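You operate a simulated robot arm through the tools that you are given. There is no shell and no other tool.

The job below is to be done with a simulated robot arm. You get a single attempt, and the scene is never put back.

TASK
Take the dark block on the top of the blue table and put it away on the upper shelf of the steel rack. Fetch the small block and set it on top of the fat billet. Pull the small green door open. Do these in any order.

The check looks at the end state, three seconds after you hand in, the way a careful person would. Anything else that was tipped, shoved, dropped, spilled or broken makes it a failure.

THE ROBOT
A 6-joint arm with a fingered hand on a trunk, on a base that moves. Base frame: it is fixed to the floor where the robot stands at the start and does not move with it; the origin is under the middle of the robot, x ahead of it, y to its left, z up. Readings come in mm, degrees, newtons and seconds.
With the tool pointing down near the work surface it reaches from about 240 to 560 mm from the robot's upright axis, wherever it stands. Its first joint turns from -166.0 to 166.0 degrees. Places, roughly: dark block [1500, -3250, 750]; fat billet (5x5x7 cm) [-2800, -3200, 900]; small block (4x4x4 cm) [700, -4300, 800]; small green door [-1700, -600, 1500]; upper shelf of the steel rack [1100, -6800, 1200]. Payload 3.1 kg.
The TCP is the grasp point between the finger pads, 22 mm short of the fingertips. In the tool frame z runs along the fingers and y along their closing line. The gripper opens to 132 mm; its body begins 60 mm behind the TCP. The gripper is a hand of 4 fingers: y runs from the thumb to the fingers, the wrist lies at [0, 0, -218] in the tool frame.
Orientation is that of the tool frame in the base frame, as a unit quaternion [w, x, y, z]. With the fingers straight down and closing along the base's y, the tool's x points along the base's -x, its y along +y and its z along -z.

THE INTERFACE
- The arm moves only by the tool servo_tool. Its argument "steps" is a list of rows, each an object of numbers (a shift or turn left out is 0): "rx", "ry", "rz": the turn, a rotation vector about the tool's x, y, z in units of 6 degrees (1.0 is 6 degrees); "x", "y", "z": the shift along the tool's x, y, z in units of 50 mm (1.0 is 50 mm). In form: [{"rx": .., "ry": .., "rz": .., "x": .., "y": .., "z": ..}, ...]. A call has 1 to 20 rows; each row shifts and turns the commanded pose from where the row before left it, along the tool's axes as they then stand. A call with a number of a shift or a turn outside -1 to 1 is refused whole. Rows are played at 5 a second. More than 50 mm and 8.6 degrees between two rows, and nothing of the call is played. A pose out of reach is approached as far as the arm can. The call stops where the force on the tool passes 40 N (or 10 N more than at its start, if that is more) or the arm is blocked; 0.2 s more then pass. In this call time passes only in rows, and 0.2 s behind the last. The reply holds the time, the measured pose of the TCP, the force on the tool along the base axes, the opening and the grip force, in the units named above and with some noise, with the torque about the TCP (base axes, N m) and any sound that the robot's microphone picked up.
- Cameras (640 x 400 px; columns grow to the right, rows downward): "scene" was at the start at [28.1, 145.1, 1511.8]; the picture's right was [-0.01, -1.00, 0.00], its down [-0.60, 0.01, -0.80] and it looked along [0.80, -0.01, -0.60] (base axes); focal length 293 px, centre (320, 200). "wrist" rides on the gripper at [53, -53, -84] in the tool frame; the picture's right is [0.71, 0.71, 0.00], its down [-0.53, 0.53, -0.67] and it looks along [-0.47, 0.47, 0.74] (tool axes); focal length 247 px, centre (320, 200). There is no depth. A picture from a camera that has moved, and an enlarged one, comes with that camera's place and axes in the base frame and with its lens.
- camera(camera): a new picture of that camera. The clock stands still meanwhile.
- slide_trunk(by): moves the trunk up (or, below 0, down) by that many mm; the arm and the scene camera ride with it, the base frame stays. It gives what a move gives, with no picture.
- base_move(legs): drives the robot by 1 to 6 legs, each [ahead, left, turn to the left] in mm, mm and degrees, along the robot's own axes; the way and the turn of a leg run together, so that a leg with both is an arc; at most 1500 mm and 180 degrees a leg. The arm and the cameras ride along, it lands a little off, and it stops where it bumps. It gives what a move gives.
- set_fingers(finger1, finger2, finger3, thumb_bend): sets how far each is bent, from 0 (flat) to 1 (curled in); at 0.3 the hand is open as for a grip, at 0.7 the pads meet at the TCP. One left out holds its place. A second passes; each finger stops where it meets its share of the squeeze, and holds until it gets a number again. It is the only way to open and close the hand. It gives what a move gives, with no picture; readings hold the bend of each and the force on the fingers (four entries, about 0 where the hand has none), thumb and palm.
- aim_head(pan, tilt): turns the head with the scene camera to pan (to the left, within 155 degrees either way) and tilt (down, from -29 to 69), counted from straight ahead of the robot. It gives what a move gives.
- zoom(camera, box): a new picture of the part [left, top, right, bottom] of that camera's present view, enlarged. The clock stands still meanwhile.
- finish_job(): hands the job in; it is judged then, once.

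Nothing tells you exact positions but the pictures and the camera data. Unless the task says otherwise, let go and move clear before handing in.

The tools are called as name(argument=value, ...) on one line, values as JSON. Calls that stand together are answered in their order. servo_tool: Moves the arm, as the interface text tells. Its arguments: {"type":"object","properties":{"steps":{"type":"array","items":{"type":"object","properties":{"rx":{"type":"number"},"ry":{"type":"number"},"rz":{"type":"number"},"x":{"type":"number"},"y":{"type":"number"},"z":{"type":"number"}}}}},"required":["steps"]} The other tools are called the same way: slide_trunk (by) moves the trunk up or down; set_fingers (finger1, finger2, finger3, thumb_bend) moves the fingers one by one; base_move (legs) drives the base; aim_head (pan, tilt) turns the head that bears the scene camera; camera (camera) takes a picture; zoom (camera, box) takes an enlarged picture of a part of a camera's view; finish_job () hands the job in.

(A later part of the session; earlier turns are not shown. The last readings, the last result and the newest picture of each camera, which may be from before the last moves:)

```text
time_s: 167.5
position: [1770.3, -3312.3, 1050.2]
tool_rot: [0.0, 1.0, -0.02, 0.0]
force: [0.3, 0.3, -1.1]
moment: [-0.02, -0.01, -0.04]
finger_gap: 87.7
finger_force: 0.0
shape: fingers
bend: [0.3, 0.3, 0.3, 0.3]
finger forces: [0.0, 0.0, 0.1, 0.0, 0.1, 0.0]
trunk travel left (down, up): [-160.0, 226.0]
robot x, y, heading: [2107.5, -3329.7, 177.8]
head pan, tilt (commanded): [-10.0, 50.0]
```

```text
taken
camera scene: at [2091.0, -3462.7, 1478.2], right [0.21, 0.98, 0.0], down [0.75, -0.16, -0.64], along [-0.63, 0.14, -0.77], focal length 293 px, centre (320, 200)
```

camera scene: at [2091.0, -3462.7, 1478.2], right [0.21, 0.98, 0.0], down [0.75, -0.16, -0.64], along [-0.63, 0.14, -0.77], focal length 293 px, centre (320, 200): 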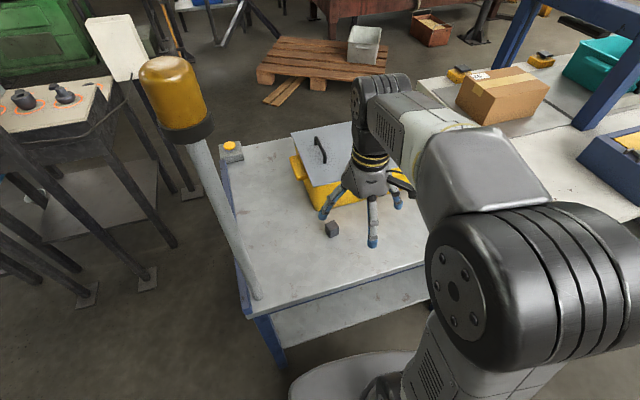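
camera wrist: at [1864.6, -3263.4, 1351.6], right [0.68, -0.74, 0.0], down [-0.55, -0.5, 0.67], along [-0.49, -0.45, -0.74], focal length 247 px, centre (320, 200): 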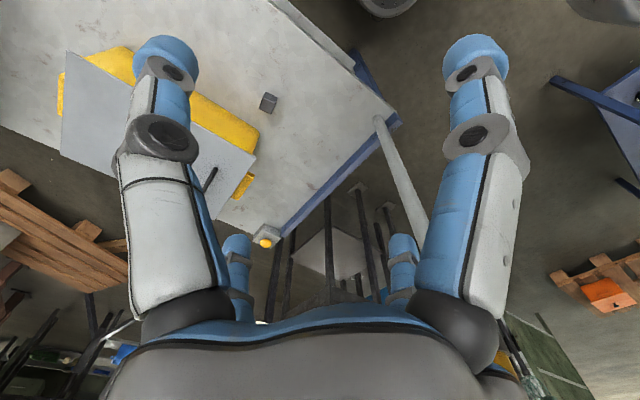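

servo_tool(steps=[{"x": -0.99, "y": 0.1}, {"x": -0.99, "y": 0.1}, {"x": -0.99, "y": 0.1}, {"rz": -0.88}, {"rz": -0.88}, {"rz": -0.88}, {"rz": -0.88}, {"z": 1}, {"z": 1}])

camera(camera="wrist")

camera(camera="scene")

```text
time_s: 169.5
position: [1624.2, -3322.4, 951.2]
tool_rot: [-0.001, 0.987, 0.162, 0.0]
force: [-1.3, -0.2, 0.5]
moment: [-0.03, -0.02, 0.02]
finger_gap: 88.0
finger_force: 0.1
shape: fingers
bend: [0.3, 0.3, 0.3, 0.3]
finger forces: [0.1, 0.0, 0.1, 0.0, 0.0, 0.1]
trunk travel left (down, up): [-160.0, 226.0]
robot x, y, heading: [2115.1, -3326.2, 177.5]
head pan, tilt (commanded): [-10.0, 50.0]
```

```text
taken
camera wrist: at [1655.6, -3256.2, 1034.7], right [0.9, -0.44, 0.0], down [-0.33, -0.67, 0.67], along [-0.29, -0.6, -0.74], focal length 247 px, centre (320, 200)
```

wrist: 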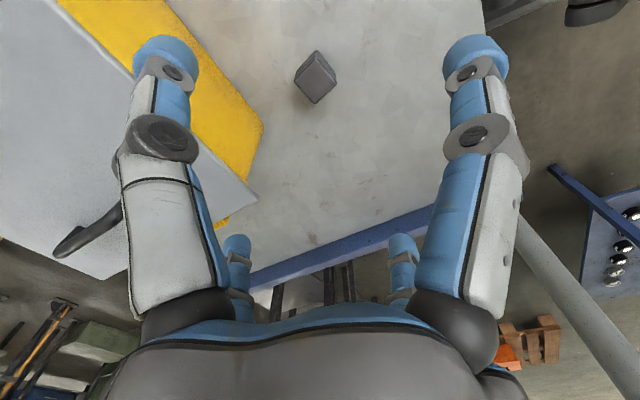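

```text
taken
camera scene: at [2090.4, -3462.6, 1478.3], right [0.21, 0.98, 0.0], down [0.75, -0.16, -0.64], along [-0.63, 0.14, -0.77], focal length 293 px, centre (320, 200)
```

scene: 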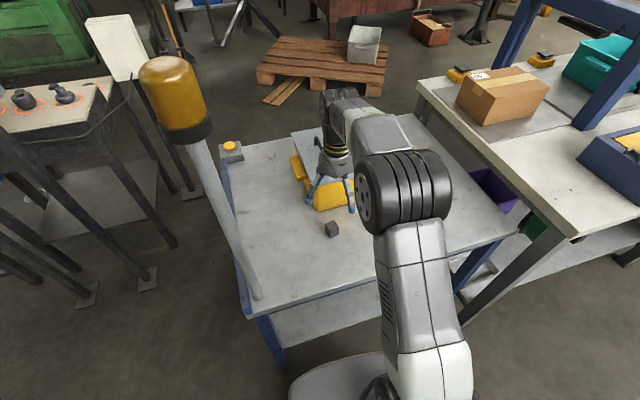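

servo_tool(steps=[{"x": -0.14, "y": -0.06}, {"z": 0.8}, {"z": 0.8}, {"z": 0.8}])

camera(camera="wrist")

```text
time_s: 170.3
position: [1611.5, -3320.9, 886.4]
tool_rot: [-0.003, 0.987, 0.162, -0.011]
force: [11.4, 1.1, 25.8]
moment: [-0.72, 1.99, 0.26]
finger_gap: 87.8
finger_force: 12.5
shape: fingers
bend: [0.3, 0.3, 0.17, 0.3]
finger forces: [0.0, 0.0, 26.0, 0.0, 0.1, 0.0]
trunk travel left (down, up): [-160.0, 226.0]
robot x, y, heading: [2111.0, -3322.1, 177.6]
head pan, tilt (commanded): [-10.0, 50.0]
stopped in row 4: the force on the tool passed its limit at 46 N (the readings are from after the stop); the commanded pose is now the measured one
```

```text
taken
camera wrist: at [1646.3, -3254.0, 967.4], right [0.9, -0.44, -0.02], down [-0.31, -0.67, 0.68], along [-0.31, -0.6, -0.74], focal length 247 px, centre (320, 200)
```

wrist: 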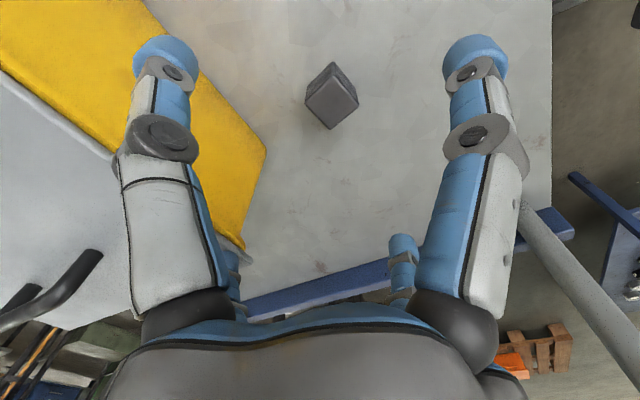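

Finger3 landed on the edge of the bin's lid and the move stopped. I'll lift straight off and check whether the bin is disturbed.

servo_tool(steps=[{"z": -0.4}, {"z": -0.6}, {"z": -0.8}])

camera(camera="scene")

camera(camera="wrist")

zoom(camera="scene", box=[240, 110, 400, 210])

```text
time_s: 171.1
position: [1616.5, -3319.1, 973.5]
tool_rot: [-0.001, 0.987, 0.162, -0.006]
force: [-0.5, 0.3, 0.1]
moment: [-0.01, -0.03, 0.0]
finger_gap: 88.1
finger_force: 0.1
shape: fingers
bend: [0.3, 0.3, 0.27, 0.3]
finger forces: [0.1, 0.0, 0.0, 0.0, 0.1, 0.1]
trunk travel left (down, up): [-160.0, 226.0]
robot x, y, heading: [2113.1, -3333.4, 177.6]
head pan, tilt (commanded): [-10.0, 50.0]
```

```text
taken
camera scene: at [2091.0, -3462.8, 1478.3], right [0.21, 0.98, 0.0], down [0.75, -0.16, -0.64], along [-0.63, 0.14, -0.77], focal length 293 px, centre (320, 200)
```

scene: 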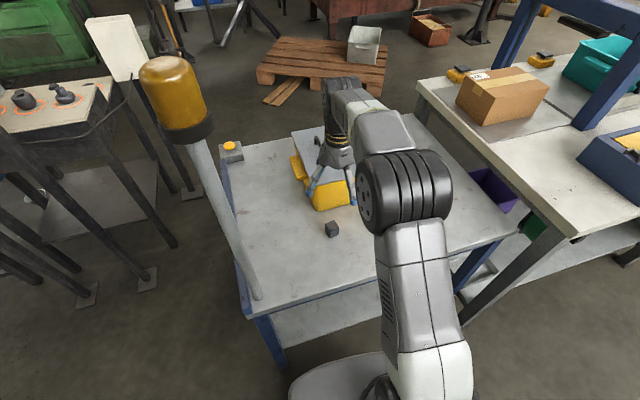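

```text
taken
camera wrist: at [1650.1, -3252.3, 1054.5], right [0.9, -0.44, -0.01], down [-0.32, -0.67, 0.67], along [-0.31, -0.6, -0.74], focal length 247 px, centre (320, 200)
```

wrist: 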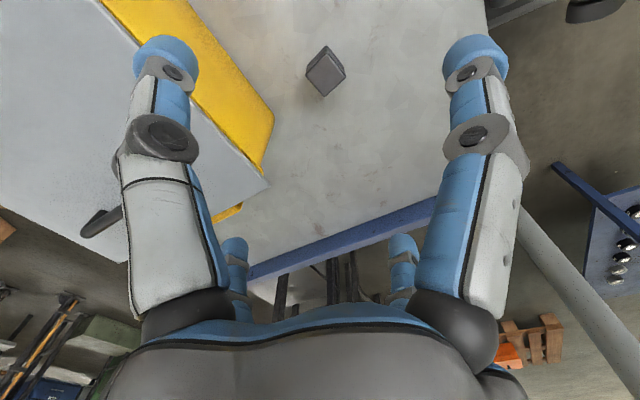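

```text
4.00 times, centred on (320, 160) of scene
camera zoom: at [2091.0, -3462.8, 1478.3], right [0.21, 0.98, 0.0], down [0.75, -0.16, -0.64], along [-0.63, 0.14, -0.77], focal length 1174 px, centre (320, 360)
```

zoom: 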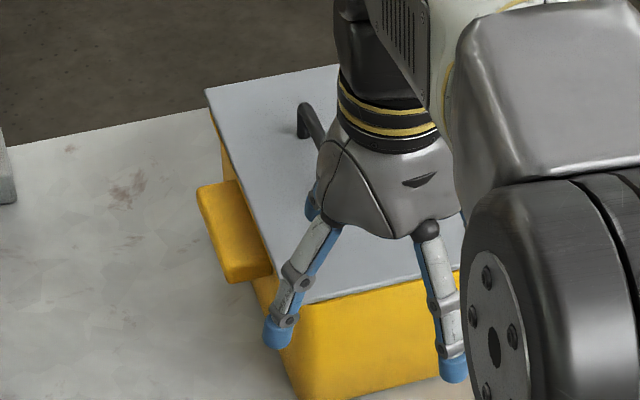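

The bin looks unmoved, but its lid edge (z ≈ 870, x ≈ 1543) is only ~75 mm from the block, so the open fingers are too wide. I'll pre-curl all fingers to 0.5 (about 57 mm outer radius) before going down.

set_fingers(finger1=0.5, finger2=0.5, finger3=0.52, thumb_bend=0.5)

servo_tool(steps=[{"ry": 0.11, "y": 0.06}, {"z": 0.6}, {"z": 0.6}])

camera(camera="wrist")

zoom(camera="scene", box=[240, 110, 400, 260])

```text
time_s: 172.1
position: [1616.5, -3319.0, 973.2]
tool_rot: [-0.002, 0.987, 0.163, -0.006]
force: [-0.4, 0.0, 0.0]
moment: [0.05, 0.01, 0.01]
finger_gap: 41.4
finger_force: 0.1
shape: fingers
bend: [0.5, 0.5, 0.52, 0.5]
finger forces: [0.0, 0.0, 0.0, 0.0, 0.1, 0.1]
trunk travel left (down, up): [-160.0, 226.0]
robot x, y, heading: [2112.6, -3326.4, 177.7]
head pan, tilt (commanded): [-10.0, 50.0]
```

```text
time_s: 172.9
position: [1614.6, -3322.1, 911.2]
tool_rot: [-0.003, 0.987, 0.163, -0.001]
force: [-0.6, 0.7, -0.2]
moment: [0.01, -0.02, 0.04]
finger_gap: 41.0
finger_force: 0.1
shape: fingers
bend: [0.5, 0.5, 0.52, 0.5]
finger forces: [0.0, 0.0, 0.0, 0.0, 0.1, 0.1]
trunk travel left (down, up): [-160.0, 226.0]
robot x, y, heading: [2107.0, -3326.5, 177.8]
head pan, tilt (commanded): [-10.0, 50.0]
```

```text
taken
camera wrist: at [1647.8, -3256.7, 993.4], right [0.9, -0.44, 0.0], down [-0.33, -0.67, 0.67], along [-0.3, -0.6, -0.75], focal length 247 px, centre (320, 200)
```

wrist: 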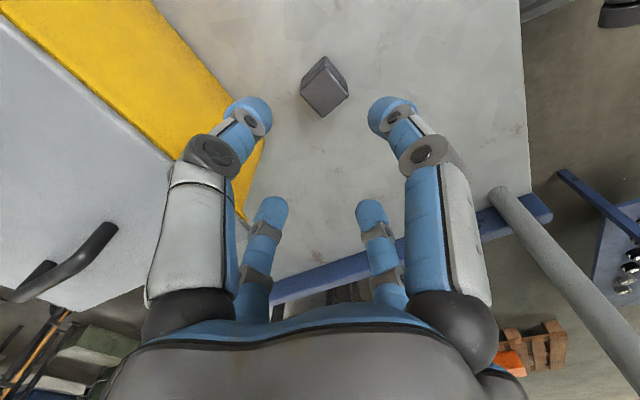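

```text
2.67 times, centred on (320, 185) of scene
camera zoom: at [2090.4, -3462.9, 1478.3], right [0.21, 0.98, 0.0], down [0.75, -0.16, -0.64], along [-0.63, 0.14, -0.77], focal length 782 px, centre (320, 240)
```

zoom: 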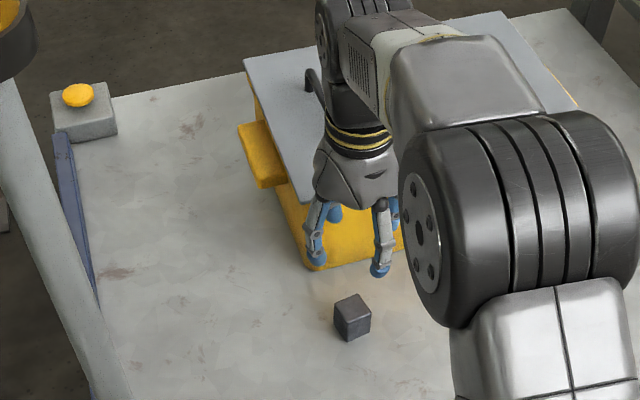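

servo_tool(steps=[{"x": 0.06, "y": 0.05}, {"z": 0.7}, {"z": 0.7}, {"z": 0.7}, {"z": 0.5}])

camera(camera="wrist")

zoom(camera="scene", box=[240, 130, 400, 280])

```text
time_s: 174.1
position: [1617.4, -3324.7, 781.8]
tool_rot: [-0.002, 0.987, 0.163, -0.001]
force: [-0.4, -0.4, 0.3]
moment: [-0.01, -0.01, -0.02]
finger_gap: 41.2
finger_force: 0.0
shape: fingers
bend: [0.5, 0.5, 0.52, 0.5]
finger forces: [0.1, 0.0, 0.0, 0.0, 0.0, 0.0]
trunk travel left (down, up): [-160.0, 226.0]
robot x, y, heading: [2111.1, -3327.9, 177.5]
head pan, tilt (commanded): [-10.0, 50.0]
```

```text
taken
camera wrist: at [1651.2, -3258.9, 863.5], right [0.9, -0.44, 0.0], down [-0.33, -0.67, 0.67], along [-0.3, -0.6, -0.75], focal length 247 px, centre (320, 200)
```

wrist: 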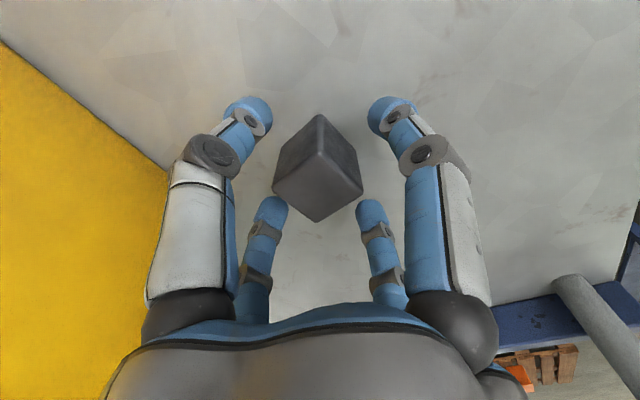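

```text
2.67 times, centred on (320, 205) of scene
camera zoom: at [2090.5, -3462.7, 1478.3], right [0.21, 0.98, 0.0], down [0.75, -0.16, -0.64], along [-0.63, 0.14, -0.77], focal length 782 px, centre (320, 187)
```

zoom: 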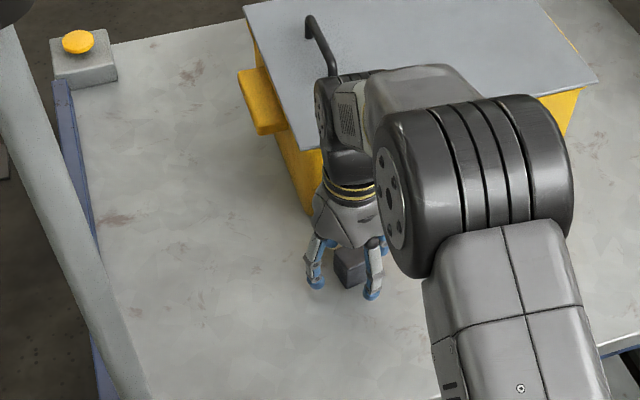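

The cube is centred between the fingers. I'll go 12 mm lower and close all four.

servo_tool(steps=[{"z": 0.14, "y": -0.03}, {"z": 0.12}])

set_fingers(finger1=0.75, finger2=0.75, finger3=0.75, thumb_bend=0.75)

camera(camera="wrist")

```text
time_s: 174.7
position: [1617.4, -3322.8, 769.5]
tool_rot: [-0.003, 0.987, 0.163, -0.003]
force: [0.1, -0.7, 12.5]
moment: [-0.2, -0.37, -0.02]
finger_gap: 41.1
finger_force: 6.3
shape: fingers
bend: [0.5, 0.5, 0.52, 0.5]
finger forces: [5.8, 6.6, 0.0, 0.1, 0.0, 0.0]
trunk travel left (down, up): [-160.0, 226.0]
robot x, y, heading: [2116.6, -3326.4, 177.2]
head pan, tilt (commanded): [-10.0, 50.0]
```

```text
time_s: 175.7
position: [1617.7, -3322.6, 768.2]
tool_rot: [-0.002, 0.987, 0.162, -0.001]
force: [-0.3, 1.7, 5.1]
moment: [0.03, -0.06, -0.03]
finger_gap: 14.3
finger_force: 20.4
shape: fingers
bend: [0.61, 0.61, 0.62, 0.63]
finger forces: [8.9, 8.4, 8.1, 0.0, 14.9, 0.0]
trunk travel left (down, up): [-160.0, 226.0]
robot x, y, heading: [2108.1, -3330.5, 177.4]
head pan, tilt (commanded): [-10.0, 50.0]
```

```text
taken
camera wrist: at [1650.7, -3256.9, 850.1], right [0.9, -0.44, 0.0], down [-0.33, -0.67, 0.67], along [-0.3, -0.6, -0.75], focal length 247 px, centre (320, 200)
```

wrist: 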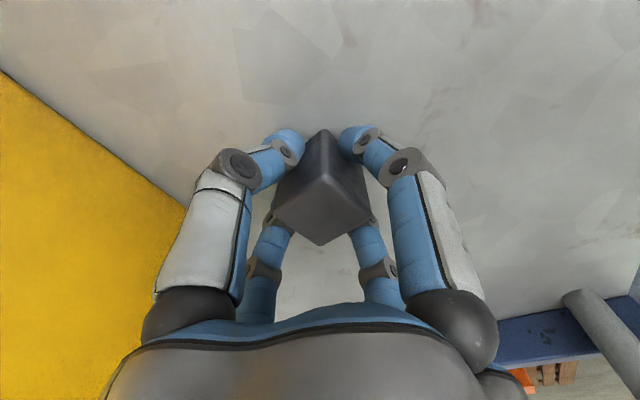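

Four-finger grip is solid (8–15 N each). Lifting straight up.

servo_tool(steps=[{"z": -0.4}, {"z": -0.8}, {"z": -1}, {"z": -1}, {"z": -1}, {"z": -1}])

camera(camera="wrist")

camera(camera="scene")

```text
time_s: 177.1
position: [1616.2, -3323.6, 1030.1]
tool_rot: [-0.002, 0.987, 0.162, -0.001]
force: [0.9, 0.5, -3.9]
moment: [0.02, 0.0, 0.0]
finger_gap: 14.2
finger_force: 18.1
shape: fingers
bend: [0.61, 0.61, 0.62, 0.63]
finger forces: [7.6, 8.2, 7.7, 0.1, 13.3, 0.0]
trunk travel left (down, up): [-160.0, 226.0]
robot x, y, heading: [2112.7, -3325.3, 177.8]
head pan, tilt (commanded): [-10.0, 50.0]
```

```text
taken
camera wrist: at [1648.3, -3257.4, 1112.2], right [0.9, -0.44, 0.0], down [-0.33, -0.67, 0.67], along [-0.3, -0.6, -0.75], focal length 247 px, centre (320, 200)
```

wrist: 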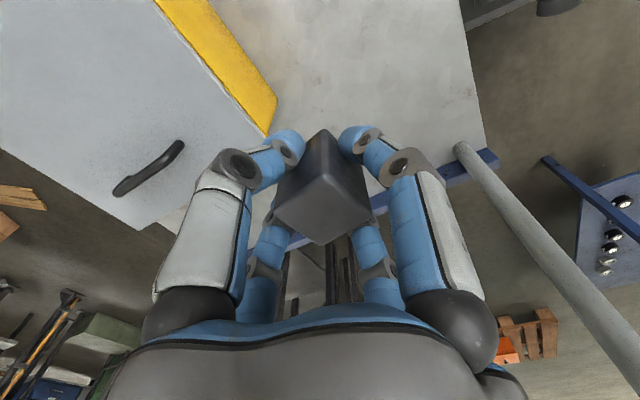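

```text
taken
camera scene: at [2090.5, -3462.7, 1478.3], right [0.21, 0.98, 0.0], down [0.75, -0.16, -0.64], along [-0.63, 0.14, -0.77], focal length 293 px, centre (320, 200)
```

scene: 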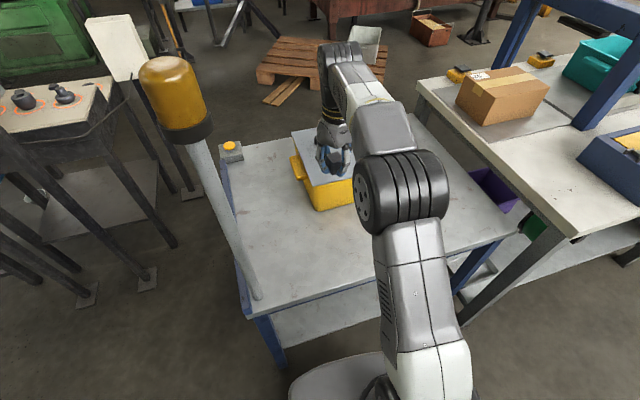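

The block is held and lifted. I'll bring the arm in, back off from the table clear of the lamp post, turn to face -y, and go down the open lane towards the rack.

servo_tool(steps=[{"x": 0.94, "y": 0.31}, {"x": 0.94, "y": 0.31}, {"x": 0.94, "y": 0.31}])

base_move(legs=[[-240, 0, 0], [0, 0, 92.4], [500, 0, 0]])

slide_trunk(by=220)

aim_head(pan=-15, tilt=25)

camera(camera="scene")

```text
time_s: 177.9
position: [1764.9, -3323.0, 1025.5]
tool_rot: [-0.002, 0.987, 0.162, -0.002]
force: [0.8, 0.5, -3.3]
moment: [0.0, 0.01, -0.01]
finger_gap: 13.9
finger_force: 18.0
shape: fingers
bend: [0.61, 0.61, 0.62, 0.63]
finger forces: [7.3, 8.2, 7.7, 0.0, 13.1, 0.0]
trunk travel left (down, up): [-160.0, 226.0]
robot x, y, heading: [2113.0, -3325.3, 177.5]
head pan, tilt (commanded): [-10.0, 50.0]
```

```text
time_s: 186.2
position: [2381.8, -4187.3, 1024.3]
tool_rot: [-0.002, 0.553, 0.833, -0.002]
force: [0.1, -0.5, -3.6]
moment: [-0.03, 0.0, -0.02]
finger_gap: 13.8
finger_force: 17.9
shape: fingers
bend: [0.61, 0.61, 0.63, 0.64]
finger forces: [6.6, 8.3, 7.4, 0.0, 13.0, 0.1]
trunk travel left (down, up): [-160.0, 226.0]
robot x, y, heading: [2358.8, -3842.4, -88.1]
head pan, tilt (commanded): [-10.0, 50.0]
```

```text
time_s: 188.6
position: [2382.0, -4187.8, 1244.6]
tool_rot: [-0.001, 0.551, 0.835, -0.003]
force: [0.4, -0.1, -3.3]
moment: [0.03, 0.01, 0.02]
finger_gap: 13.8
finger_force: 17.6
shape: fingers
bend: [0.61, 0.61, 0.63, 0.64]
finger forces: [6.6, 8.4, 7.4, 0.1, 13.0, 0.1]
trunk travel left (down, up): [-380.0, 6.0]
robot x, y, heading: [2362.5, -3842.5, -88.1]
head pan, tilt (commanded): [-10.0, 50.0]
```

```text
time_s: 189.5
position: [2383.0, -4186.1, 1245.4]
tool_rot: [-0.001, 0.552, 0.834, -0.002]
force: [0.8, 0.1, -3.2]
moment: [-0.03, -0.01, 0.04]
finger_gap: 13.9
finger_force: 17.8
shape: fingers
bend: [0.61, 0.61, 0.63, 0.64]
finger forces: [6.6, 8.2, 7.4, 0.0, 13.0, 0.0]
trunk travel left (down, up): [-380.0, 6.0]
robot x, y, heading: [2360.0, -3837.2, -88.2]
head pan, tilt (commanded): [-15.0, 25.0]
```

```text
taken
camera scene: at [2486.6, -3866.9, 1735.2], right [-0.97, 0.23, 0.0], down [0.1, 0.41, -0.91], along [-0.21, -0.88, -0.42], focal length 293 px, centre (320, 200)
```

scene: 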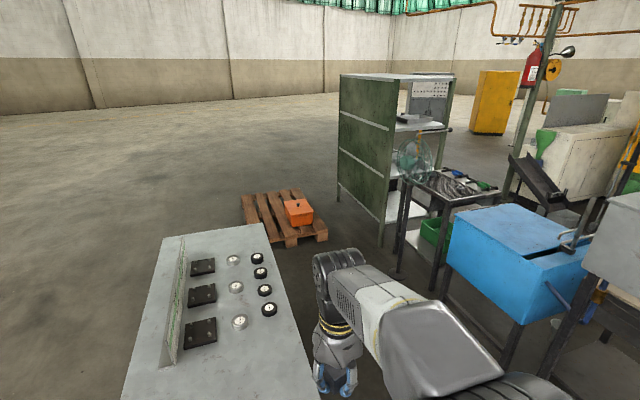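

The lane is open. I'll shift towards x ≈ 1900, drive on to y ≈ -5300, and study the rack from there.

base_move(legs=[[500, -440, 0], [950, 0, 0]])

aim_head(pan=-40, tilt=20)

camera(camera="scene")

aim_head(pan=10, tilt=20)

camera(camera="scene")

```text
time_s: 197.7
position: [2001.5, -5658.2, 1243.9]
tool_rot: [0.0, 0.548, 0.836, -0.003]
force: [1.0, 0.0, -2.9]
moment: [-0.01, -0.04, 0.01]
finger_gap: 13.8
finger_force: 17.4
shape: fingers
bend: [0.61, 0.61, 0.63, 0.64]
finger forces: [6.6, 8.4, 7.4, 0.0, 13.0, 0.0]
trunk travel left (down, up): [-380.0, 6.0]
robot x, y, heading: [1976.4, -5312.1, -87.5]
head pan, tilt (commanded): [-15.0, 25.0]
```

```text
time_s: 198.6
position: [2001.7, -5657.9, 1244.1]
tool_rot: [-0.001, 0.548, 0.836, -0.003]
force: [-0.1, -0.1, -3.4]
moment: [0.0, -0.01, -0.02]
finger_gap: 13.8
finger_force: 17.4
shape: fingers
bend: [0.61, 0.61, 0.63, 0.64]
finger forces: [6.7, 8.2, 7.5, 0.0, 13.1, 0.0]
trunk travel left (down, up): [-380.0, 6.0]
robot x, y, heading: [1977.4, -5311.7, -87.7]
head pan, tilt (commanded): [-40.0, 20.0]
```

```text
taken
camera scene: at [2067.1, -5321.1, 1743.3], right [-0.79, 0.61, 0.0], down [0.21, 0.27, -0.94], along [-0.57, -0.74, -0.34], focal length 293 px, centre (320, 200)
```

scene: 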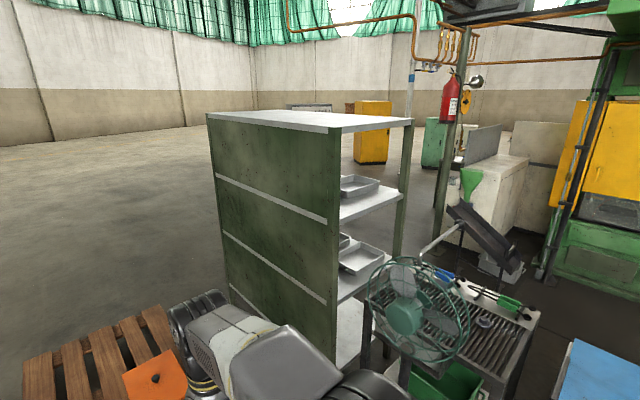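

```text
time_s: 199.8
position: [2001.6, -5658.9, 1246.0]
tool_rot: [0.0, 0.548, 0.836, -0.003]
force: [-0.2, 0.3, -2.8]
moment: [0.06, -0.04, 0.01]
finger_gap: 13.4
finger_force: 17.8
shape: fingers
bend: [0.61, 0.61, 0.63, 0.64]
finger forces: [6.6, 8.3, 7.4, 0.0, 13.0, 0.0]
trunk travel left (down, up): [-380.0, 6.0]
robot x, y, heading: [1975.9, -5310.4, -87.7]
head pan, tilt (commanded): [10.0, 20.0]
```

```text
taken
camera scene: at [2143.7, -5338.5, 1743.3], right [-0.98, -0.21, 0.0], down [-0.07, 0.33, -0.94], along [0.2, -0.92, -0.34], focal length 293 px, centre (320, 200)
```

scene: 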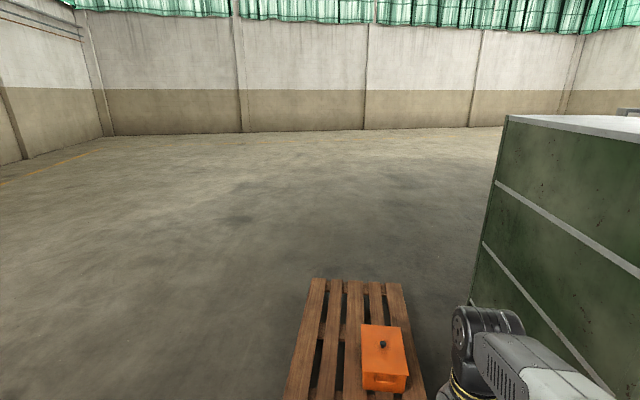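

The rack is open at its ends and on its -x side. Its panel closes the +x side, and the fan and tool bench block the near end. The upper shelf is at z ≈ 1200. I'll check the blue table's end and the pallet before going round the pallet to the rack's far end.

aim_head(pan=75, tilt=40)

camera(camera="scene")

aim_head(pan=35, tilt=40)

camera(camera="scene")

```text
time_s: 201.2
position: [2002.3, -5659.0, 1245.2]
tool_rot: [-0.001, 0.549, 0.836, -0.004]
force: [-0.8, -0.9, -3.3]
moment: [-0.03, 0.01, 0.04]
finger_gap: 13.7
finger_force: 17.4
shape: fingers
bend: [0.61, 0.61, 0.63, 0.64]
finger forces: [6.6, 8.4, 7.4, 0.0, 13.0, 0.0]
trunk travel left (down, up): [-380.0, 6.0]
robot x, y, heading: [1976.2, -5314.4, -87.5]
head pan, tilt (commanded): [75.0, 40.0]
```

```text
taken
camera scene: at [2206.8, -5266.1, 1711.9], right [-0.22, -0.98, 0.0], down [-0.63, 0.14, -0.77], along [0.75, -0.17, -0.64], focal length 293 px, centre (320, 200)
```

scene: 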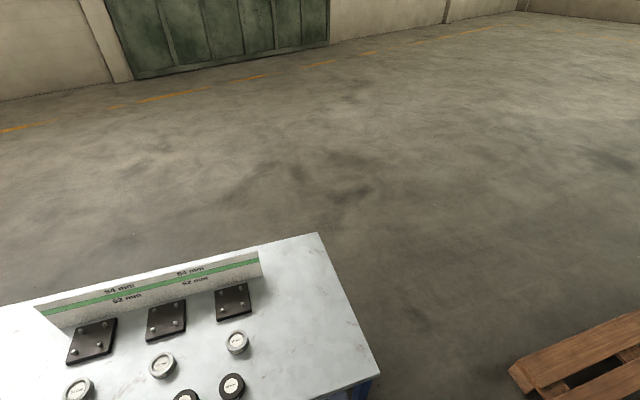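

```text
time_s: 202.2
position: [2001.4, -5657.5, 1244.4]
tool_rot: [-0.001, 0.548, 0.836, -0.003]
force: [1.0, 0.2, -2.4]
moment: [-0.02, 0.02, 0.03]
finger_gap: 14.0
finger_force: 18.1
shape: fingers
bend: [0.61, 0.61, 0.63, 0.64]
finger forces: [6.6, 8.3, 7.4, 0.2, 13.0, 0.0]
trunk travel left (down, up): [-380.0, 6.0]
robot x, y, heading: [1980.9, -5311.9, -87.6]
head pan, tilt (commanded): [35.0, 40.0]
```

```text
taken
camera scene: at [2175.6, -5315.0, 1711.9], right [-0.79, -0.61, 0.0], down [-0.39, 0.51, -0.77], along [0.47, -0.61, -0.64], focal length 293 px, centre (320, 200)
```

scene: 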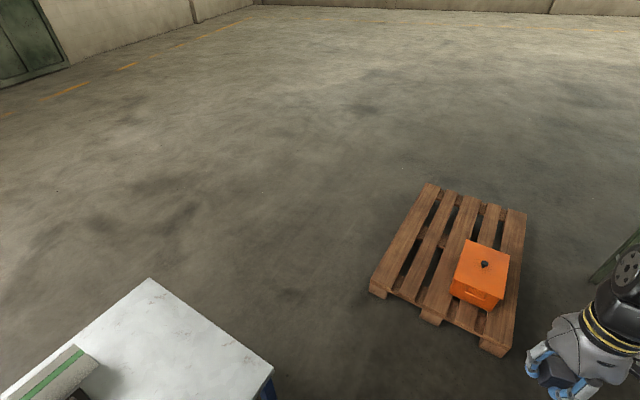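

The gap between the blue table's end (y ≈ -5500) and the pallet (y ≈ -6400) is wide enough at y ≈ -5950. I'll drive around the pallet to the south side.

base_move(legs=[[665, 0, 0], [0, 970, 0], [1500, 0, 0], [560, 0, 0], [0, 0, -92.4]])

aim_head(pan=-20, tilt=20)

camera(camera="scene")

```text
time_s: 224.6
position: [2681.1, -8035.8, 1244.0]
tool_rot: [-0.003, 0.986, 0.168, -0.001]
force: [0.7, 0.2, -4.2]
moment: [0.03, 0.03, 0.01]
finger_gap: 13.5
finger_force: 17.3
shape: fingers
bend: [0.61, 0.61, 0.63, 0.64]
finger forces: [6.5, 8.3, 7.2, 0.0, 12.9, 0.0]
trunk travel left (down, up): [-380.0, 6.0]
robot x, y, heading: [3027.0, -8038.8, 178.1]
head pan, tilt (commanded): [35.0, 40.0]
```

```text
time_s: 225.8
position: [2681.3, -8037.0, 1245.0]
tool_rot: [-0.002, 0.986, 0.169, -0.001]
force: [-0.2, -0.5, -2.5]
moment: [-0.01, 0.02, 0.04]
finger_gap: 13.6
finger_force: 17.4
shape: fingers
bend: [0.61, 0.61, 0.63, 0.64]
finger forces: [6.5, 8.4, 7.2, 0.0, 12.9, 0.1]
trunk travel left (down, up): [-380.0, 6.0]
robot x, y, heading: [3031.5, -8038.6, 178.5]
head pan, tilt (commanded): [-20.0, 20.0]
```

```text
taken
camera scene: at [2998.3, -8153.1, 1743.3], right [0.37, 0.93, 0.0], down [0.32, -0.13, -0.94], along [-0.87, 0.35, -0.34], focal length 293 px, centre (320, 200)
```

scene: 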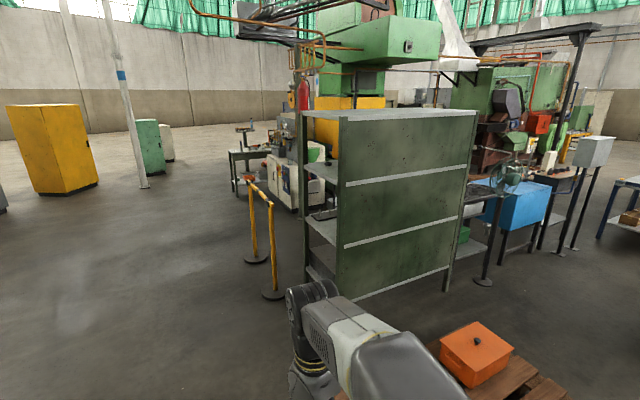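

The rack's far end is open with shelves facing me, the upper shelf at z ≈ 1200. I'll drive closer along y ≈ -8000, staying clear of the barrier posts at about (760, -7740).

base_move(legs=[[1450, 0, 0]])

aim_head(pan=-50, tilt=25)

camera(camera="scene")

```text
time_s: 233.0
position: [1225.7, -7975.3, 1244.9]
tool_rot: [-0.002, 0.987, 0.161, -0.001]
force: [-0.2, 0.3, -2.7]
moment: [0.02, 0.0, 0.0]
finger_gap: 13.4
finger_force: 17.7
shape: fingers
bend: [0.61, 0.61, 0.63, 0.64]
finger forces: [6.6, 8.4, 7.2, 0.0, 12.9, 0.0]
trunk travel left (down, up): [-380.0, 6.0]
robot x, y, heading: [1569.8, -7981.3, 177.4]
head pan, tilt (commanded): [-20.0, 20.0]
```

```text
time_s: 234.0
position: [1225.7, -7975.7, 1243.8]
tool_rot: [-0.002, 0.987, 0.161, -0.001]
force: [0.5, -0.7, -2.7]
moment: [0.02, 0.01, -0.04]
finger_gap: 13.4
finger_force: 17.2
shape: fingers
bend: [0.61, 0.61, 0.63, 0.64]
finger forces: [6.4, 8.5, 7.2, 0.1, 12.9, 0.0]
trunk travel left (down, up): [-380.0, 6.0]
robot x, y, heading: [1570.2, -7983.5, 177.4]
head pan, tilt (commanded): [-50.0, 25.0]
```

```text
taken
camera scene: at [1570.0, -8060.6, 1735.3], right [0.79, 0.61, 0.0], down [0.26, -0.34, -0.91], along [-0.55, 0.72, -0.42], focal length 293 px, centre (320, 200)
```

scene: 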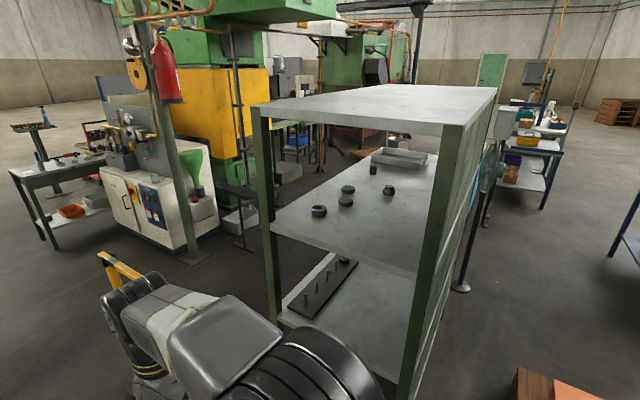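

I have a clear view of the upper shelf (z ≈ 1200): some dark parts at its left and a tray further in, with a free area near the right front. Target spot ≈ (1160, -7230). I'll move in front of the rack end, facing along its axis (~98°), stopping short.

base_move(legs=[[345, 0, 0], [0, 0, -79.1], [110, 0, 0]])

aim_head(pan=-5, tilt=30)

camera(camera="scene")

```text
time_s: 240.3
position: [1160.9, -7518.7, 1244.9]
tool_rot: [-0.003, 0.868, -0.497, 0.001]
force: [-1.0, 0.9, -3.6]
moment: [-0.02, 0.01, 0.06]
finger_gap: 13.1
finger_force: 17.6
shape: fingers
bend: [0.61, 0.61, 0.63, 0.64]
finger forces: [6.4, 8.4, 7.1, 0.0, 12.9, 0.1]
trunk travel left (down, up): [-380.0, 6.0]
robot x, y, heading: [1225.3, -7859.1, 99.3]
head pan, tilt (commanded): [-50.0, 25.0]
```

```text
time_s: 241.4
position: [1160.4, -7519.0, 1244.8]
tool_rot: [-0.001, 0.868, -0.497, 0.001]
force: [-0.6, -0.3, -3.8]
moment: [0.02, 0.0, 0.02]
finger_gap: 13.0
finger_force: 17.2
shape: fingers
bend: [0.61, 0.61, 0.63, 0.64]
finger forces: [6.5, 8.4, 7.0, 0.1, 12.9, 0.0]
trunk travel left (down, up): [-380.0, 6.0]
robot x, y, heading: [1224.1, -7861.7, 99.4]
head pan, tilt (commanded): [-5.0, 30.0]
```

```text
taken
camera scene: at [1084.9, -7853.5, 1727.3], right [1.0, 0.07, 0.0], down [0.04, -0.5, -0.87], along [-0.06, 0.86, -0.5], focal length 293 px, centre (320, 200)
```

scene: 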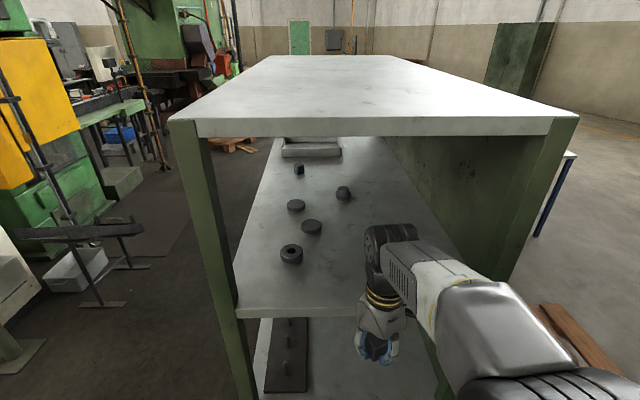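

Target area at (1160, -7230) is free, with the shelf end edge about y ≈ -7395 and the top plate's underside at z ≈ 1592. I'll lower the trunk a bit and raise the arm so the forearm enters level, then check.

slide_trunk(by=-85)

servo_tool(steps=[{"z": -1}, {"z": -1}, {"z": -0.3}])

camera(camera="scene")

```text
time_s: 242.7
position: [1161.0, -7520.2, 1159.8]
tool_rot: [-0.003, 0.868, -0.497, 0.0]
force: [0.0, 0.0, -3.3]
moment: [-0.01, 0.0, -0.01]
finger_gap: 13.5
finger_force: 17.7
shape: fingers
bend: [0.61, 0.61, 0.63, 0.64]
finger forces: [6.5, 8.5, 7.0, 0.1, 12.8, 0.0]
trunk travel left (down, up): [-295.0, 91.0]
robot x, y, heading: [1226.6, -7859.0, 99.4]
head pan, tilt (commanded): [-5.0, 30.0]
```

```text
time_s: 243.4
position: [1160.2, -7521.2, 1271.9]
tool_rot: [-0.003, 0.868, -0.497, 0.001]
force: [-0.1, -0.3, -2.9]
moment: [-0.01, -0.02, 0.0]
finger_gap: 13.1
finger_force: 17.2
shape: fingers
bend: [0.61, 0.61, 0.63, 0.64]
finger forces: [6.4, 8.3, 7.1, 0.1, 12.9, 0.0]
trunk travel left (down, up): [-295.0, 91.0]
robot x, y, heading: [1229.1, -7863.1, 99.3]
head pan, tilt (commanded): [-5.0, 30.0]
```

```text
taken
camera scene: at [1084.8, -7853.8, 1642.0], right [1.0, 0.07, 0.0], down [0.04, -0.5, -0.87], along [-0.06, 0.86, -0.5], focal length 293 px, centre (320, 200)
```

scene: 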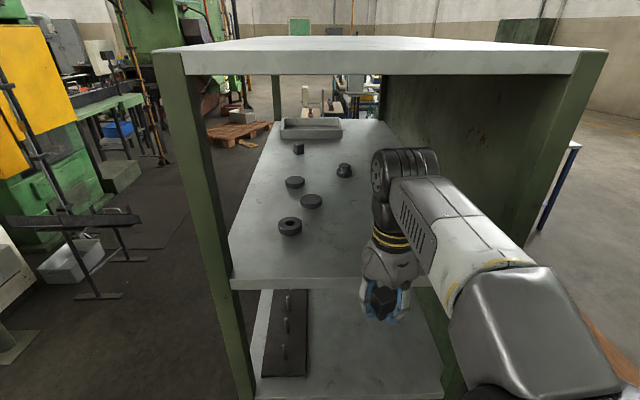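

Wrist top is only ~250 mm above the TCP, so it fits under the top plate. Moving the base 140 mm ahead.

base_move(legs=[[135, -20, 0]])

camera(camera="scene")

camera(camera="wrist")

```text
time_s: 244.8
position: [1158.5, -7384.0, 1271.5]
tool_rot: [-0.002, 0.867, -0.499, 0.001]
force: [0.3, 0.4, -2.6]
moment: [0.0, 0.03, 0.03]
finger_gap: 13.1
finger_force: 17.7
shape: fingers
bend: [0.61, 0.61, 0.63, 0.64]
finger forces: [6.4, 8.3, 7.1, 0.1, 12.9, 0.0]
trunk travel left (down, up): [-295.0, 91.0]
robot x, y, heading: [1224.4, -7721.3, 99.2]
head pan, tilt (commanded): [-5.0, 30.0]
```

```text
taken
camera scene: at [1082.8, -7716.8, 1642.0], right [1.0, 0.07, 0.0], down [0.04, -0.5, -0.87], along [-0.06, 0.86, -0.5], focal length 293 px, centre (320, 200)
```

scene: 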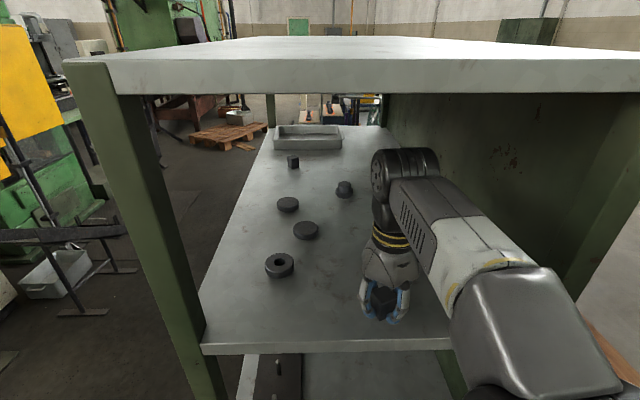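

```text
taken
camera wrist: at [1231.5, -7404.4, 1354.2], right [-0.25, -0.97, 0.0], down [-0.72, 0.19, 0.67], along [-0.64, 0.17, -0.75], focal length 247 px, centre (320, 200)
```

wrist: 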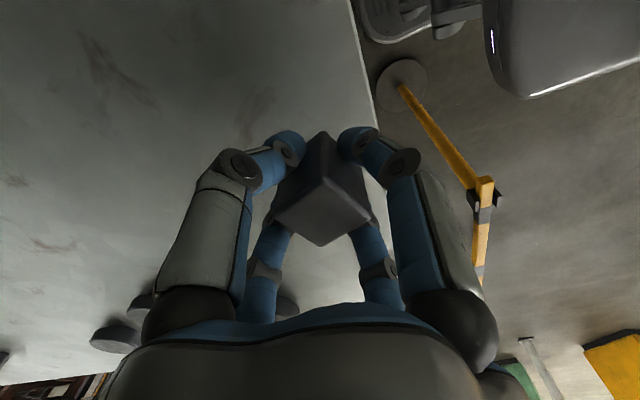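

servo_tool(steps=[{"x": -0.665, "y": -0.3875}, {"x": -0.665, "y": -0.3875}, {"x": -0.665, "y": -0.3875}, {"x": -0.665, "y": -0.3875}])

camera(camera="scene")

camera(camera="wrist")

```text
time_s: 245.8
position: [1166.4, -7252.6, 1259.7]
tool_rot: [-0.001, 0.867, -0.499, 0.002]
force: [0.4, 0.2, -3.3]
moment: [0.01, -0.02, 0.01]
finger_gap: 13.1
finger_force: 17.5
shape: fingers
bend: [0.61, 0.61, 0.63, 0.64]
finger forces: [6.3, 8.4, 7.2, 0.0, 12.7, 0.1]
out of reach, approached as far as the arm can: row 4
trunk travel left (down, up): [-295.0, 91.0]
robot x, y, heading: [1223.3, -7724.2, 99.3]
head pan, tilt (commanded): [-5.0, 30.0]
```

```text
taken
camera scene: at [1083.3, -7717.7, 1642.0], right [1.0, 0.07, 0.0], down [0.04, -0.5, -0.87], along [-0.06, 0.86, -0.5], focal length 293 px, centre (320, 200)
```

scene: 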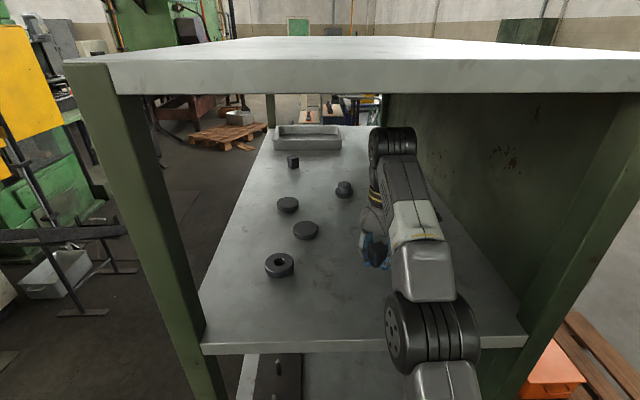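

```text
taken
camera wrist: at [1237.6, -7273.5, 1342.1], right [-0.26, -0.97, 0.0], down [-0.72, 0.19, 0.67], along [-0.64, 0.17, -0.75], focal length 247 px, centre (320, 200)
```

wrist: 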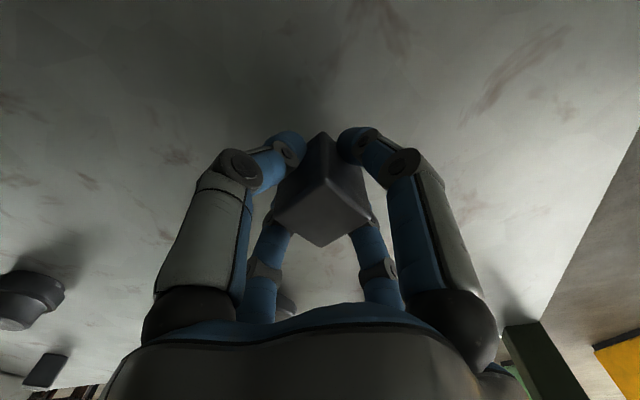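

The arm is at its reach limit, about 135 mm inside the shelf, which is far enough. I'll ease back 20 mm and start lowering.

servo_tool(steps=[{"x": 0.35, "y": 0.2}, {"z": 0.3}, {"z": 0.2}])

```text
time_s: 246.5
position: [1163.4, -7275.5, 1247.9]
tool_rot: [-0.01, 0.867, -0.498, -0.005]
force: [2.1, -8.0, 17.0]
moment: [-0.54, 0.03, 0.06]
finger_gap: 12.8
finger_force: 27.4
shape: fingers
bend: [0.61, 0.61, 0.63, 0.64]
finger forces: [16.2, 17.4, 7.5, 0.1, 13.2, 0.0]
trunk travel left (down, up): [-295.0, 91.0]
robot x, y, heading: [1222.4, -7721.9, 99.2]
head pan, tilt (commanded): [-5.0, 30.0]
stopped in row 3: the force on the tool passed its limit at 47 N (the readings are from after the stop); the commanded pose is now the measured one
```

The block has met the shelf (TCP z ≈ 1248, so the shelf is at ≈ 1225). I'll ease the pressure off before releasing.

servo_tool(steps=[{"z": -0.04}])

camera(camera="wrist")

zoom(camera="scene", box=[300, 180, 460, 300])

```text
time_s: 246.9
position: [1164.8, -7273.1, 1248.1]
tool_rot: [-0.01, 0.867, -0.498, -0.004]
force: [0.2, -3.2, 8.6]
moment: [-0.25, 0.05, 0.02]
finger_gap: 12.9
finger_force: 22.7
shape: fingers
bend: [0.61, 0.61, 0.63, 0.64]
finger forces: [10.9, 13.9, 7.8, 0.0, 13.0, 0.0]
trunk travel left (down, up): [-295.0, 91.0]
robot x, y, heading: [1224.7, -7724.5, 99.0]
head pan, tilt (commanded): [-5.0, 30.0]
```

```text
taken
camera wrist: at [1236.4, -7295.5, 1329.2], right [-0.25, -0.97, -0.02], down [-0.72, 0.18, 0.67], along [-0.65, 0.19, -0.74], focal length 247 px, centre (320, 200)
```

wrist: 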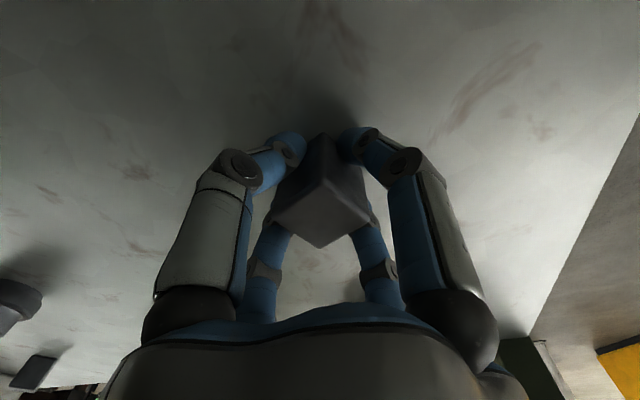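

```text
3.33 times, centred on (380, 240) of scene
camera zoom: at [1083.1, -7720.0, 1642.0], right [1.0, 0.07, 0.0], down [0.04, -0.5, -0.87], along [-0.06, 0.86, -0.5], focal length 978 px, centre (120, 67)
```

zoom: 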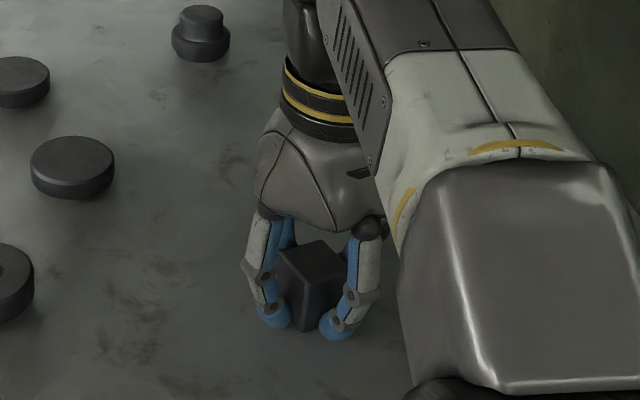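

servo_tool(steps=[{"z": -0.03}])

set_fingers(finger1=0.5, finger2=0.5, finger3=0.5, thumb_bend=0.5)

camera(camera="wrist")

```text
time_s: 247.3
position: [1163.9, -7270.9, 1247.8]
tool_rot: [-0.01, 0.867, -0.498, -0.005]
force: [0.0, -0.5, 2.0]
moment: [-0.08, 0.0, 0.04]
finger_gap: 12.7
finger_force: 19.3
shape: fingers
bend: [0.61, 0.61, 0.63, 0.64]
finger forces: [7.7, 10.7, 7.7, 0.1, 12.6, 0.0]
trunk travel left (down, up): [-295.0, 91.0]
robot x, y, heading: [1221.8, -7724.2, 99.5]
head pan, tilt (commanded): [-5.0, 30.0]
```

```text
time_s: 248.3
position: [1164.1, -7272.0, 1248.1]
tool_rot: [-0.01, 0.867, -0.499, -0.005]
force: [-0.1, 7.3, 26.1]
moment: [-0.34, 0.24, -0.05]
finger_gap: 34.4
finger_force: 13.1
shape: fingers
bend: [0.54, 0.53, 0.5, 0.5]
finger forces: [11.4, 14.8, 0.0, 0.0, 0.0, 0.0]
trunk travel left (down, up): [-295.0, 91.0]
robot x, y, heading: [1228.6, -7722.8, 99.1]
head pan, tilt (commanded): [-5.0, 30.0]
```

```text
taken
camera wrist: at [1236.6, -7294.0, 1330.5], right [-0.25, -0.97, -0.02], down [-0.72, 0.17, 0.67], along [-0.65, 0.19, -0.74], focal length 247 px, centre (320, 200)
```

wrist: 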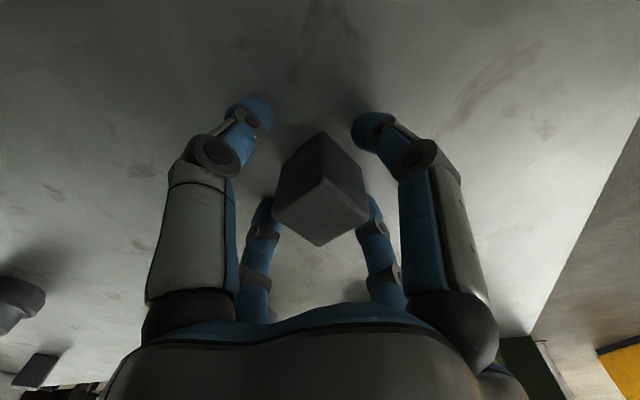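

Released. Raising straight up a little, then checking the block.

servo_tool(steps=[{"z": -0.2}, {"z": -0.4}, {"z": -0.5}])

camera(camera="wrist")

camera(camera="scene")

```text
time_s: 249.1
position: [1163.4, -7282.0, 1297.6]
tool_rot: [-0.01, 0.867, -0.498, -0.005]
force: [-0.3, -0.5, 0.5]
moment: [-0.03, -0.01, 0.0]
finger_gap: 40.5
finger_force: 0.0
shape: fingers
bend: [0.5, 0.5, 0.5, 0.5]
finger forces: [0.0, 0.0, 0.0, 0.0, 0.0, 0.0]
out of reach, approached as far as the arm can: row 3
trunk travel left (down, up): [-295.0, 91.0]
robot x, y, heading: [1225.4, -7723.3, 99.2]
head pan, tilt (commanded): [-5.0, 30.0]
```

```text
taken
camera wrist: at [1234.9, -7303.7, 1379.8], right [-0.25, -0.97, -0.02], down [-0.72, 0.17, 0.67], along [-0.65, 0.19, -0.74], focal length 247 px, centre (320, 200)
```

wrist: 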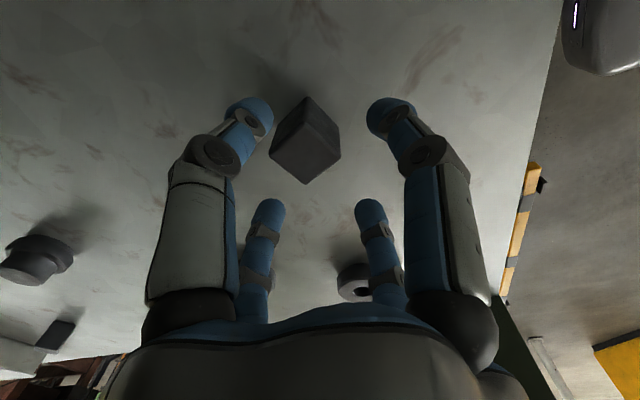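

```text
taken
camera scene: at [1082.8, -7719.1, 1642.0], right [1.0, 0.07, 0.0], down [0.04, -0.5, -0.87], along [-0.06, 0.86, -0.5], focal length 293 px, centre (320, 200)
```

scene: 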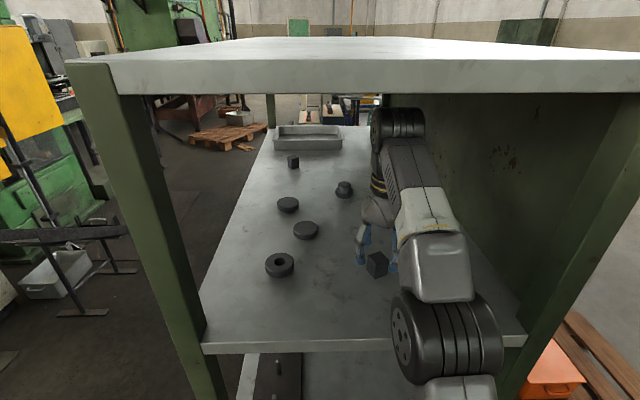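

The dark block stands squarely on the upper shelf. I'll withdraw the hand horizontally above it and back the base off.

servo_tool(steps=[{"x": 0.648, "y": 0.3775}, {"x": 0.648, "y": 0.3775}, {"x": 0.648, "y": 0.3775}, {"x": 0.648, "y": 0.3775}])

base_move(legs=[[-260, 0, 0]])

camera(camera="scene")

```text
time_s: 250.1
position: [1164.0, -7432.6, 1292.2]
tool_rot: [-0.01, 0.867, -0.498, -0.005]
force: [0.2, -0.2, 0.8]
moment: [0.06, -0.03, 0.01]
finger_gap: 40.2
finger_force: 0.1
shape: fingers
bend: [0.5, 0.5, 0.5, 0.5]
finger forces: [0.0, 0.0, 0.1, 0.0, 0.0, 0.0]
trunk travel left (down, up): [-295.0, 91.0]
robot x, y, heading: [1225.5, -7723.5, 99.0]
head pan, tilt (commanded): [-5.0, 30.0]
```

```text
time_s: 252.0
position: [1205.4, -7695.5, 1292.7]
tool_rot: [-0.01, 0.868, -0.496, -0.004]
force: [0.3, 0.2, 0.1]
moment: [-0.01, 0.02, 0.01]
finger_gap: 40.3
finger_force: 0.2
shape: fingers
bend: [0.5, 0.5, 0.5, 0.5]
finger forces: [0.1, 0.0, 0.0, 0.0, 0.0, 0.0]
trunk travel left (down, up): [-295.0, 91.0]
robot x, y, heading: [1266.9, -7990.6, 99.6]
head pan, tilt (commanded): [-5.0, 30.0]
```

```text
taken
camera scene: at [1126.1, -7982.2, 1642.0], right [1.0, 0.08, 0.0], down [0.04, -0.5, -0.87], along [-0.07, 0.86, -0.5], focal length 293 px, centre (320, 200)
```

scene: 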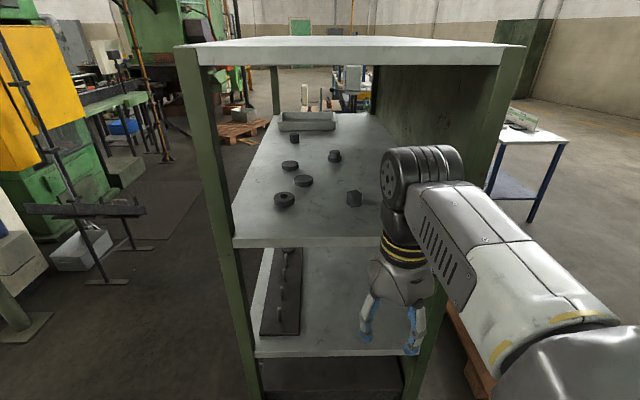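

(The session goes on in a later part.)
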